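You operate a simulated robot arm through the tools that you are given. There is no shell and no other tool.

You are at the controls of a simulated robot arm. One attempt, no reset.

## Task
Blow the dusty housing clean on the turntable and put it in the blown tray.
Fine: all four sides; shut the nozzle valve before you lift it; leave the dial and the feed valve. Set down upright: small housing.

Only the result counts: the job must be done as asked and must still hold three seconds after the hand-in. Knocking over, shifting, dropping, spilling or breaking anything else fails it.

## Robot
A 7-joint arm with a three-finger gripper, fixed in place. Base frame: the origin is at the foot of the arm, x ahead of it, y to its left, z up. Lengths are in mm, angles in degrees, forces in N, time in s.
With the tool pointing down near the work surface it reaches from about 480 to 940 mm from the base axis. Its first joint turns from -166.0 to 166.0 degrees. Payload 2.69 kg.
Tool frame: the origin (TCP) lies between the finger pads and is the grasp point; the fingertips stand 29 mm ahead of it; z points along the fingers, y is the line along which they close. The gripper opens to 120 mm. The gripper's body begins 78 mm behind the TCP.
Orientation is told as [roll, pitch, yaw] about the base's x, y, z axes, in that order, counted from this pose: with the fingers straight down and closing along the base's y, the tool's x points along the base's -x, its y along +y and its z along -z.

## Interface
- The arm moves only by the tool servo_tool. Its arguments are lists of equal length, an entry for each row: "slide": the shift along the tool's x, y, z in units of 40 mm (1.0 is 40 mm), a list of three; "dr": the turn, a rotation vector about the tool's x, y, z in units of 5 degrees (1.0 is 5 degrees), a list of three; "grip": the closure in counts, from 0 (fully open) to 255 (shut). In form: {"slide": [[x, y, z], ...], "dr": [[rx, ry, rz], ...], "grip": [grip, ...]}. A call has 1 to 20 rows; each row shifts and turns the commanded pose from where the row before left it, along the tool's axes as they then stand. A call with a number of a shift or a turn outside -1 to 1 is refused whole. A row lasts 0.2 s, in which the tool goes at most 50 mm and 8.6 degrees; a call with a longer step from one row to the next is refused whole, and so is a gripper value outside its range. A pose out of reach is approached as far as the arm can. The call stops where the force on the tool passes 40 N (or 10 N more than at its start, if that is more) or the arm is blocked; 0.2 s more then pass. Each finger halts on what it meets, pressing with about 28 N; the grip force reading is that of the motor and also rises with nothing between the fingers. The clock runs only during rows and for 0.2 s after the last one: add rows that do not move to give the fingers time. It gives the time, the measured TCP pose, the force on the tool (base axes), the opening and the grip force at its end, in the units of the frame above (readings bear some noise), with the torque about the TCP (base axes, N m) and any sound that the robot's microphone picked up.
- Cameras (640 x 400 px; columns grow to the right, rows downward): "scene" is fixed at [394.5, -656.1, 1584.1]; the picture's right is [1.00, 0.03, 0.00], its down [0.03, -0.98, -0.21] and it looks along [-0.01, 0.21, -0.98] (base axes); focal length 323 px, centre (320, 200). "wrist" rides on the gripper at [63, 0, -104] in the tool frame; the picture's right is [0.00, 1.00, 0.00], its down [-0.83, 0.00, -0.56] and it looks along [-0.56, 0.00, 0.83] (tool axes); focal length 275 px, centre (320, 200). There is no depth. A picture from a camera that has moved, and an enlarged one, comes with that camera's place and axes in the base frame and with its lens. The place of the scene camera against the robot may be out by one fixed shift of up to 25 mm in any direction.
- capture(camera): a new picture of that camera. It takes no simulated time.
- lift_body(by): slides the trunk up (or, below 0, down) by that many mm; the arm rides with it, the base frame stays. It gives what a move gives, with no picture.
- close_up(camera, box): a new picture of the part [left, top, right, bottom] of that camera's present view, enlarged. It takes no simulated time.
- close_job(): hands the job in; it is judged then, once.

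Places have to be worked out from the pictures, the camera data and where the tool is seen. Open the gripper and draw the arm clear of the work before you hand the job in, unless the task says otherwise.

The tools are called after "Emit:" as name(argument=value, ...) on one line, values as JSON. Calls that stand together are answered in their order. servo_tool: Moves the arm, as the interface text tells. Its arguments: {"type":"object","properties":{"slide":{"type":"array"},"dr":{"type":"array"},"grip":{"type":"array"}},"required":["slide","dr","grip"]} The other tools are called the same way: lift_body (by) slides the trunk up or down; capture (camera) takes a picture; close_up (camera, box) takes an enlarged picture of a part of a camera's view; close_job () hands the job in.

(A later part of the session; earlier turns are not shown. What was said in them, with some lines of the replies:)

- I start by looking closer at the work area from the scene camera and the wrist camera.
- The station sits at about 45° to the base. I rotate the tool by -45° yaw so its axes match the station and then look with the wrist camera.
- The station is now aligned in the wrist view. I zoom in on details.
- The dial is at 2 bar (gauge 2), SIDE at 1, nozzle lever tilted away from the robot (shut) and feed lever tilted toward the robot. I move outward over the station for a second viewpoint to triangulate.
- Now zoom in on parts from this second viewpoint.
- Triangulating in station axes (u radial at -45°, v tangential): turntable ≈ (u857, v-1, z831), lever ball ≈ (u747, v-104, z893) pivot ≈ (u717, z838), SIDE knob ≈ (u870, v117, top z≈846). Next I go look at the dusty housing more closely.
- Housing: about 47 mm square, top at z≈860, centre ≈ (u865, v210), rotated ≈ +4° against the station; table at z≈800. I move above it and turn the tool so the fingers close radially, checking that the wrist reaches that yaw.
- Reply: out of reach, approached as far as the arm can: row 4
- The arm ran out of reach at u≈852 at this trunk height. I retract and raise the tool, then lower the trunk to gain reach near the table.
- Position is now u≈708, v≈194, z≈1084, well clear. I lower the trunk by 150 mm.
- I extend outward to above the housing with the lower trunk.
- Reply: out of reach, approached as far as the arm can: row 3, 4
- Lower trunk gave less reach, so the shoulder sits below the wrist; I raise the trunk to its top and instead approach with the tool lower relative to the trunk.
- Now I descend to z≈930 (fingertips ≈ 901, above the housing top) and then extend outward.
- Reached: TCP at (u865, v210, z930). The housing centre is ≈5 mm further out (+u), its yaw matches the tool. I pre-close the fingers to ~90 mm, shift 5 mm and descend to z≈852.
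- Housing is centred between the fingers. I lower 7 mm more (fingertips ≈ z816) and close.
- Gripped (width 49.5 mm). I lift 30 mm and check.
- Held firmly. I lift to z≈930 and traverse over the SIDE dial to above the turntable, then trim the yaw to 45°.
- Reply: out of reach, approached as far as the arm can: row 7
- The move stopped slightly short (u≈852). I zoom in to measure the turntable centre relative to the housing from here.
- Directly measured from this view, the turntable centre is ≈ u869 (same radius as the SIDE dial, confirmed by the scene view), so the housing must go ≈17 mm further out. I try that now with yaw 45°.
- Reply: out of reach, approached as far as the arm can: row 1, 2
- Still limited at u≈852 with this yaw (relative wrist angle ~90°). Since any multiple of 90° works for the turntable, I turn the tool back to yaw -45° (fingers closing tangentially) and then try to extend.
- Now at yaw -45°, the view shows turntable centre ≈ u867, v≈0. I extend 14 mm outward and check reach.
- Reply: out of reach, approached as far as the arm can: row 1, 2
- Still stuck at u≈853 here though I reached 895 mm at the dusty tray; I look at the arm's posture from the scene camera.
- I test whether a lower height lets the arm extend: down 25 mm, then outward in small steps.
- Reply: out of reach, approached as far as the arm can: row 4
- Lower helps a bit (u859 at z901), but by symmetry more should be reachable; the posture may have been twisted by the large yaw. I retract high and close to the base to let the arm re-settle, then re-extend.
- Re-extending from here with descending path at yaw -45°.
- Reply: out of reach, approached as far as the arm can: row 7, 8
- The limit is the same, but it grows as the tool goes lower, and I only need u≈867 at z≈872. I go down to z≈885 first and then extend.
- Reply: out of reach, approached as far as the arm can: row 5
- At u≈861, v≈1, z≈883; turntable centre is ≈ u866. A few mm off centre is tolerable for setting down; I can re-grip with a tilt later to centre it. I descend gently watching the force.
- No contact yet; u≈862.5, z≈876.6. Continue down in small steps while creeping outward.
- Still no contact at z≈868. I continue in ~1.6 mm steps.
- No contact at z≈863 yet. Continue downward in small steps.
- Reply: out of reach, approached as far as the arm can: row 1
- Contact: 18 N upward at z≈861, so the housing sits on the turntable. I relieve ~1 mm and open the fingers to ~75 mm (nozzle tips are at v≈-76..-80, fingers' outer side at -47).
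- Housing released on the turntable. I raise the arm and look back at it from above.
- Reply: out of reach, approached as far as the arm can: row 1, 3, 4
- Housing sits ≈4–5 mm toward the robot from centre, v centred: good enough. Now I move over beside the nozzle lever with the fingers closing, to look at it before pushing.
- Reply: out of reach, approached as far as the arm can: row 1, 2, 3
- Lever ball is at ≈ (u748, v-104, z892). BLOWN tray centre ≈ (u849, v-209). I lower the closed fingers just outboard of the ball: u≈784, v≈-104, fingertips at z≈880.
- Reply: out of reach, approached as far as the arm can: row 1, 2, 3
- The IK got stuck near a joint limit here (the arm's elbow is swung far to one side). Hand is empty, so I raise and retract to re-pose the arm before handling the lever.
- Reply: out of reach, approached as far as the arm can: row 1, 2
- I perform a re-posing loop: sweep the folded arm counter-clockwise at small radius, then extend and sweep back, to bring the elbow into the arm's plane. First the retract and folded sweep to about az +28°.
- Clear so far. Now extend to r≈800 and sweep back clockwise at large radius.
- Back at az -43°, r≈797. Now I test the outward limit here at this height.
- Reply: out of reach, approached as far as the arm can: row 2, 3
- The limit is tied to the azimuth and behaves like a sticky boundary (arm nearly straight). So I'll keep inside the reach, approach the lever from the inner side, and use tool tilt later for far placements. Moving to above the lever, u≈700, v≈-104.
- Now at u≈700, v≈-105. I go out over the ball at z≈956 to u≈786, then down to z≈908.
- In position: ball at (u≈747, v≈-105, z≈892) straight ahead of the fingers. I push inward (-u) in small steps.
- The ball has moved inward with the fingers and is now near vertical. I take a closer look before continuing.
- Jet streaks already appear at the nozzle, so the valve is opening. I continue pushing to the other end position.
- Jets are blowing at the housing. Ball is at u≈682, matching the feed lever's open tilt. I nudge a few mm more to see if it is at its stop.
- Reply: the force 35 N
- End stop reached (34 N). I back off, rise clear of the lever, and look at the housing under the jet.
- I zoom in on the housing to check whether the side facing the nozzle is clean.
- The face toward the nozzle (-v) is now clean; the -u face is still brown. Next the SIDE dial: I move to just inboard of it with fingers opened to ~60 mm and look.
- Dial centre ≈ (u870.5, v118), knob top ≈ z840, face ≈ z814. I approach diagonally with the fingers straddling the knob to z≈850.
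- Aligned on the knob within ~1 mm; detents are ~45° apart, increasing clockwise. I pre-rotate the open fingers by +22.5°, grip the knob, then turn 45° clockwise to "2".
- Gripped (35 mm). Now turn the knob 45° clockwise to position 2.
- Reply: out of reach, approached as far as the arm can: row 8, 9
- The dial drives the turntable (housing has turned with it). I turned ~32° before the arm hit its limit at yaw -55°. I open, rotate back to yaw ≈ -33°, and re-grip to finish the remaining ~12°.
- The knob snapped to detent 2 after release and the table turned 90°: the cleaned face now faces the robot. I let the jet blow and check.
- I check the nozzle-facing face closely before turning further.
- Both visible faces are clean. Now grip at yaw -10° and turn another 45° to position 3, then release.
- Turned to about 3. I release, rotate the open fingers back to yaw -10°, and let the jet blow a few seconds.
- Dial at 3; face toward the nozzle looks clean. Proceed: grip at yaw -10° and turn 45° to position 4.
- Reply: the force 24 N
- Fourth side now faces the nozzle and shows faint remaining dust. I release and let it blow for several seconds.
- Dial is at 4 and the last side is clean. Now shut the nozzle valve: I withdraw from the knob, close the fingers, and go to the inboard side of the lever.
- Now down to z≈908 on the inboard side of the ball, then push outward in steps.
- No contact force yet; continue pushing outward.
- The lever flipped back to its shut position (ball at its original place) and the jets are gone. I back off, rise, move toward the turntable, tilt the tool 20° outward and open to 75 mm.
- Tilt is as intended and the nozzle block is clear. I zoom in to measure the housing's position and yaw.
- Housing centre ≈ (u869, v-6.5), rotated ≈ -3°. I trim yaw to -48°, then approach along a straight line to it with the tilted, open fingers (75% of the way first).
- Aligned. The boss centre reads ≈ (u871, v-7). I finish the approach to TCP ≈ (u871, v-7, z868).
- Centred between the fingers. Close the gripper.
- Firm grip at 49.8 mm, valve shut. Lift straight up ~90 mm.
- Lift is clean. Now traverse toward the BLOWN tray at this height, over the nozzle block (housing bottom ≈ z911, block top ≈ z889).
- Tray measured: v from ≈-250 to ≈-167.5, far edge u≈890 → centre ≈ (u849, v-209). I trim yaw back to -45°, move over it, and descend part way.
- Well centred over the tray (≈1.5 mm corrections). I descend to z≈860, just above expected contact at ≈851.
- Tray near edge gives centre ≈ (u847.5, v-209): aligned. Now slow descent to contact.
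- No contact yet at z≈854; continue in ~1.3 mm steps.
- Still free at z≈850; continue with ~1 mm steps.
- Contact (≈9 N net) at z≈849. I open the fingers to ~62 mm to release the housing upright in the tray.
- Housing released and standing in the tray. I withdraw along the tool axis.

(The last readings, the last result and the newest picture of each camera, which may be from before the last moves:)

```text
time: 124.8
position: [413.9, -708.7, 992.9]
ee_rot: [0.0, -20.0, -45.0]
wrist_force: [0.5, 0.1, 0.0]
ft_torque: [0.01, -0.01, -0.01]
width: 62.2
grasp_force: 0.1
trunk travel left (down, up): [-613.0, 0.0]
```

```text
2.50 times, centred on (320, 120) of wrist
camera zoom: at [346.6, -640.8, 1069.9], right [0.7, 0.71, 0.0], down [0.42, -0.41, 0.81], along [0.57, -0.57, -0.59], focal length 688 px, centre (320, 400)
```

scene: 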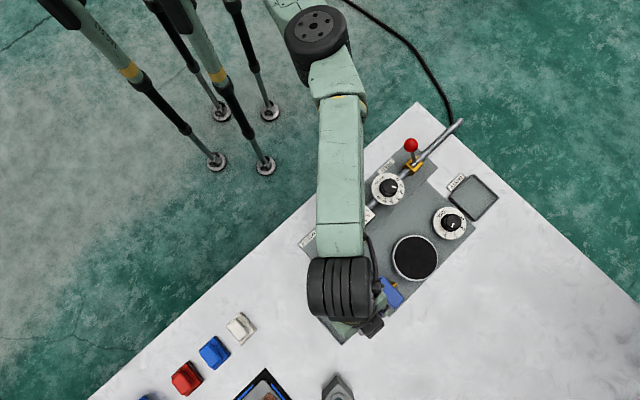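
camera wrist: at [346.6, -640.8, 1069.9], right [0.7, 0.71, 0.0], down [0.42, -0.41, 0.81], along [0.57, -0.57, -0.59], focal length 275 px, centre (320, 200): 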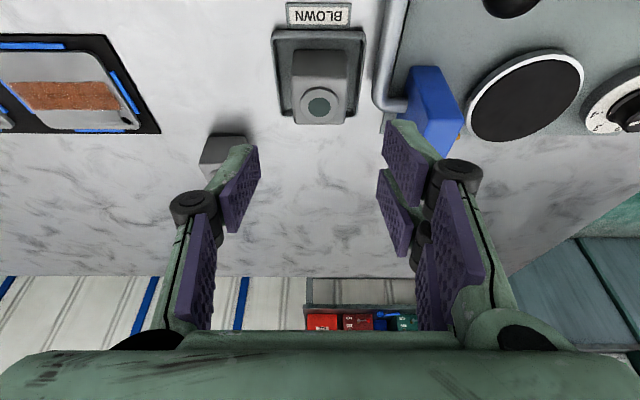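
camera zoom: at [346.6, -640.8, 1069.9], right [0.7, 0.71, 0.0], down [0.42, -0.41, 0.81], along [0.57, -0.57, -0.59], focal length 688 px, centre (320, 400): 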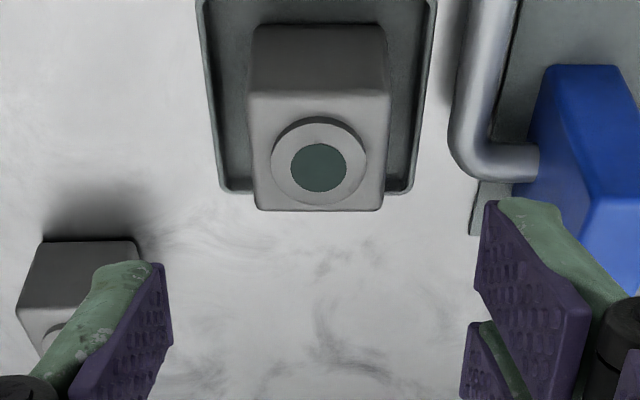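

The housing stands upright inside the BLOWN tray. I retract the arm, un-tilt it and open the gripper, then check everything from the scene camera.

Emit:
servo_tool(slide=[[0.9, 0.1, -0.4], [0.9, 0.1, -0.4], [0.9, 0.1, -0.2], [0.9, 0.1, 0], [0.8, 0, 0], [0, 0, 0], [0, 0, 0], [0, 0, 0], [0, 0, 0], [0, 0, 0], [0, 0, 0]], dr=[[0, 0, 0], [0, 0, 0], [0, 0, 0], [0, 0, 0], [0, 0, 0], [0, 1, 0], [0, 1, 0], [0, 1, 0], [0, 1, 0], [0, 0, 0], [0, 0, 0]], grip=[123, 123, 123, 123, 60, 0, 0, 0, 0, 0, 0])

Emit:
capture(camera="scene")

Emit:
capture(camera="wrist")

```text
time: 127.2
position: [298.5, -571.7, 970.2]
ee_rot: [-0.1, 0.0, -45.0]
wrist_force: [0.5, -0.7, -0.1]
ft_torque: [-0.02, -0.01, 0.01]
width: 120.1
grasp_force: 0.1
trunk travel left (down, up): [-613.0, 0.0]
```

```text
taken
```

scene: 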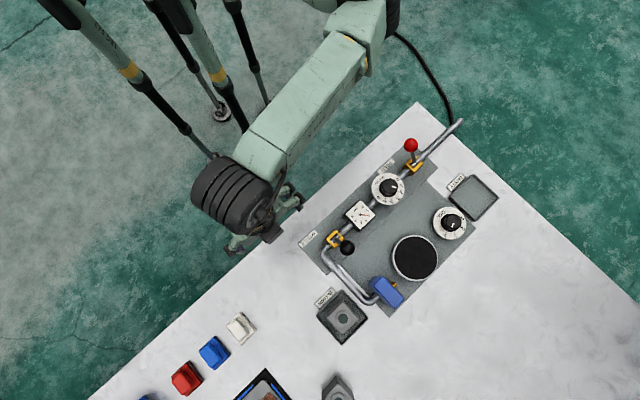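

```text
taken
camera wrist: at [254.0, -525.7, 1075.9], right [0.7, 0.71, 0.0], down [0.59, -0.58, 0.56], along [0.39, -0.39, -0.83], focal length 275 px, centre (320, 200)
```

wrist: 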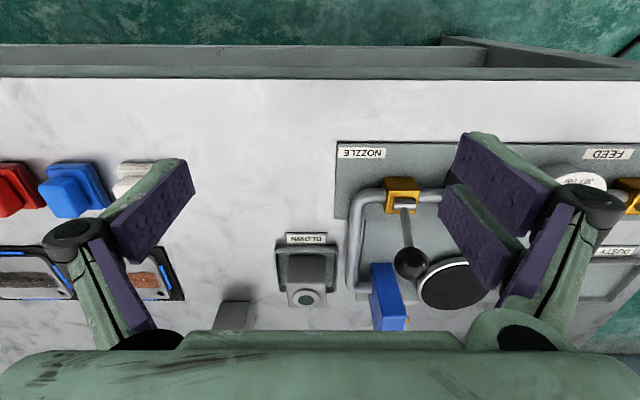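

I zoom in for the final checks: the housing in the tray, the lever, gauge, dial and feed valve.

Emit:
close_up(camera="scene", box=[300, 270, 390, 350])

Emit:
close_up(camera="scene", box=[310, 130, 480, 310])

Emit:
close_up(camera="wrist", box=[250, 210, 360, 320])

```text
5.00 times, centred on (345, 310) of scene
camera zoom: at [394.5, -656.1, 1584.1], right [1.0, 0.03, 0.0], down [0.03, -0.98, -0.21], along [-0.01, 0.21, -0.98], focal length 1615 px, centre (195, -350)
```

zoom: 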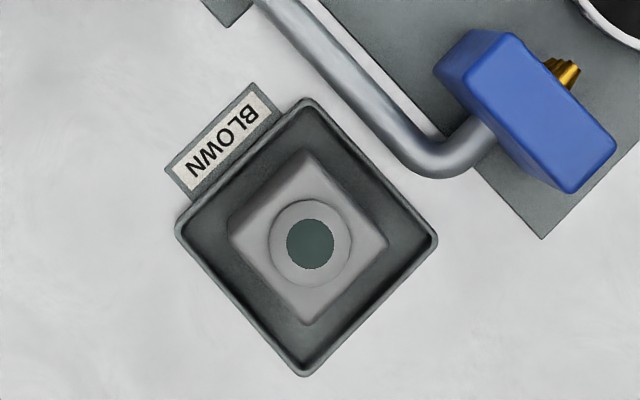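

```text
2.22 times, centred on (395, 220) of scene
camera zoom: at [394.5, -656.1, 1584.1], right [1.0, 0.03, 0.0], down [0.03, -0.98, -0.21], along [-0.01, 0.21, -0.98], focal length 718 px, centre (153, 156)
```

zoom: 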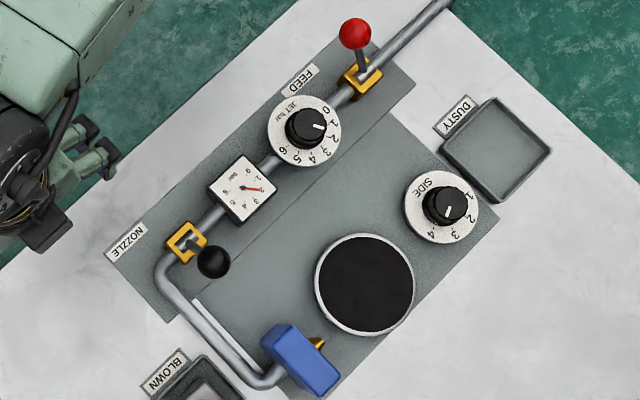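

```text
3.64 times, centred on (305, 265) of wrist
camera zoom: at [254.0, -525.7, 1075.9], right [0.7, 0.71, 0.0], down [0.59, -0.58, 0.56], along [0.39, -0.39, -0.83], focal length 1001 px, centre (374, -36)
```

zoom: 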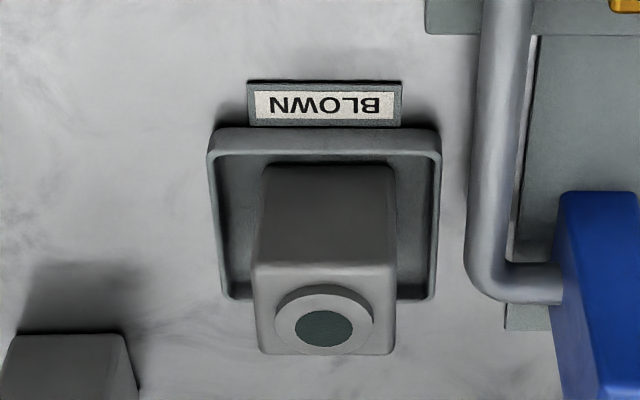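

All checks hold: the housing is clean and upright in the BLOWN tray. The nozzle lever is shut, and the JET dial (2 bar) and feed lever are unchanged. The gripper is open and clear, so I hand the job in.

Emit:
close_job()

```text
The job is handed in.
```

The housing is blown on all four sides and standing upright in the BLOWN tray. I've handed the job in; no verdict has come back yet.

- **Cleaning:** I blew each side by turning the SIDE dial through 1, 2, 3 and 4. Each side looked free of dust in the pictures after its turn.
- **Valve:** I shut the nozzle valve before lifting the housing; the jets had stopped and its lever was back where it started.
- **Left alone:** the JET dial still reads 2 bar and the feed lever has not moved. I took "the dial" to mean the JET dial. The SIDE dial drives the turntable, so I turned it and left it at 4.
- **Placement on the turntable:** the housing sat roughly 5–9 mm off centre while it was blown, because the arm ran short of reach there. It stayed on the disc and faced the nozzle throughout.

The arm is clear of the work with the gripper open. In the final pictures nothing else looked shifted or knocked over.
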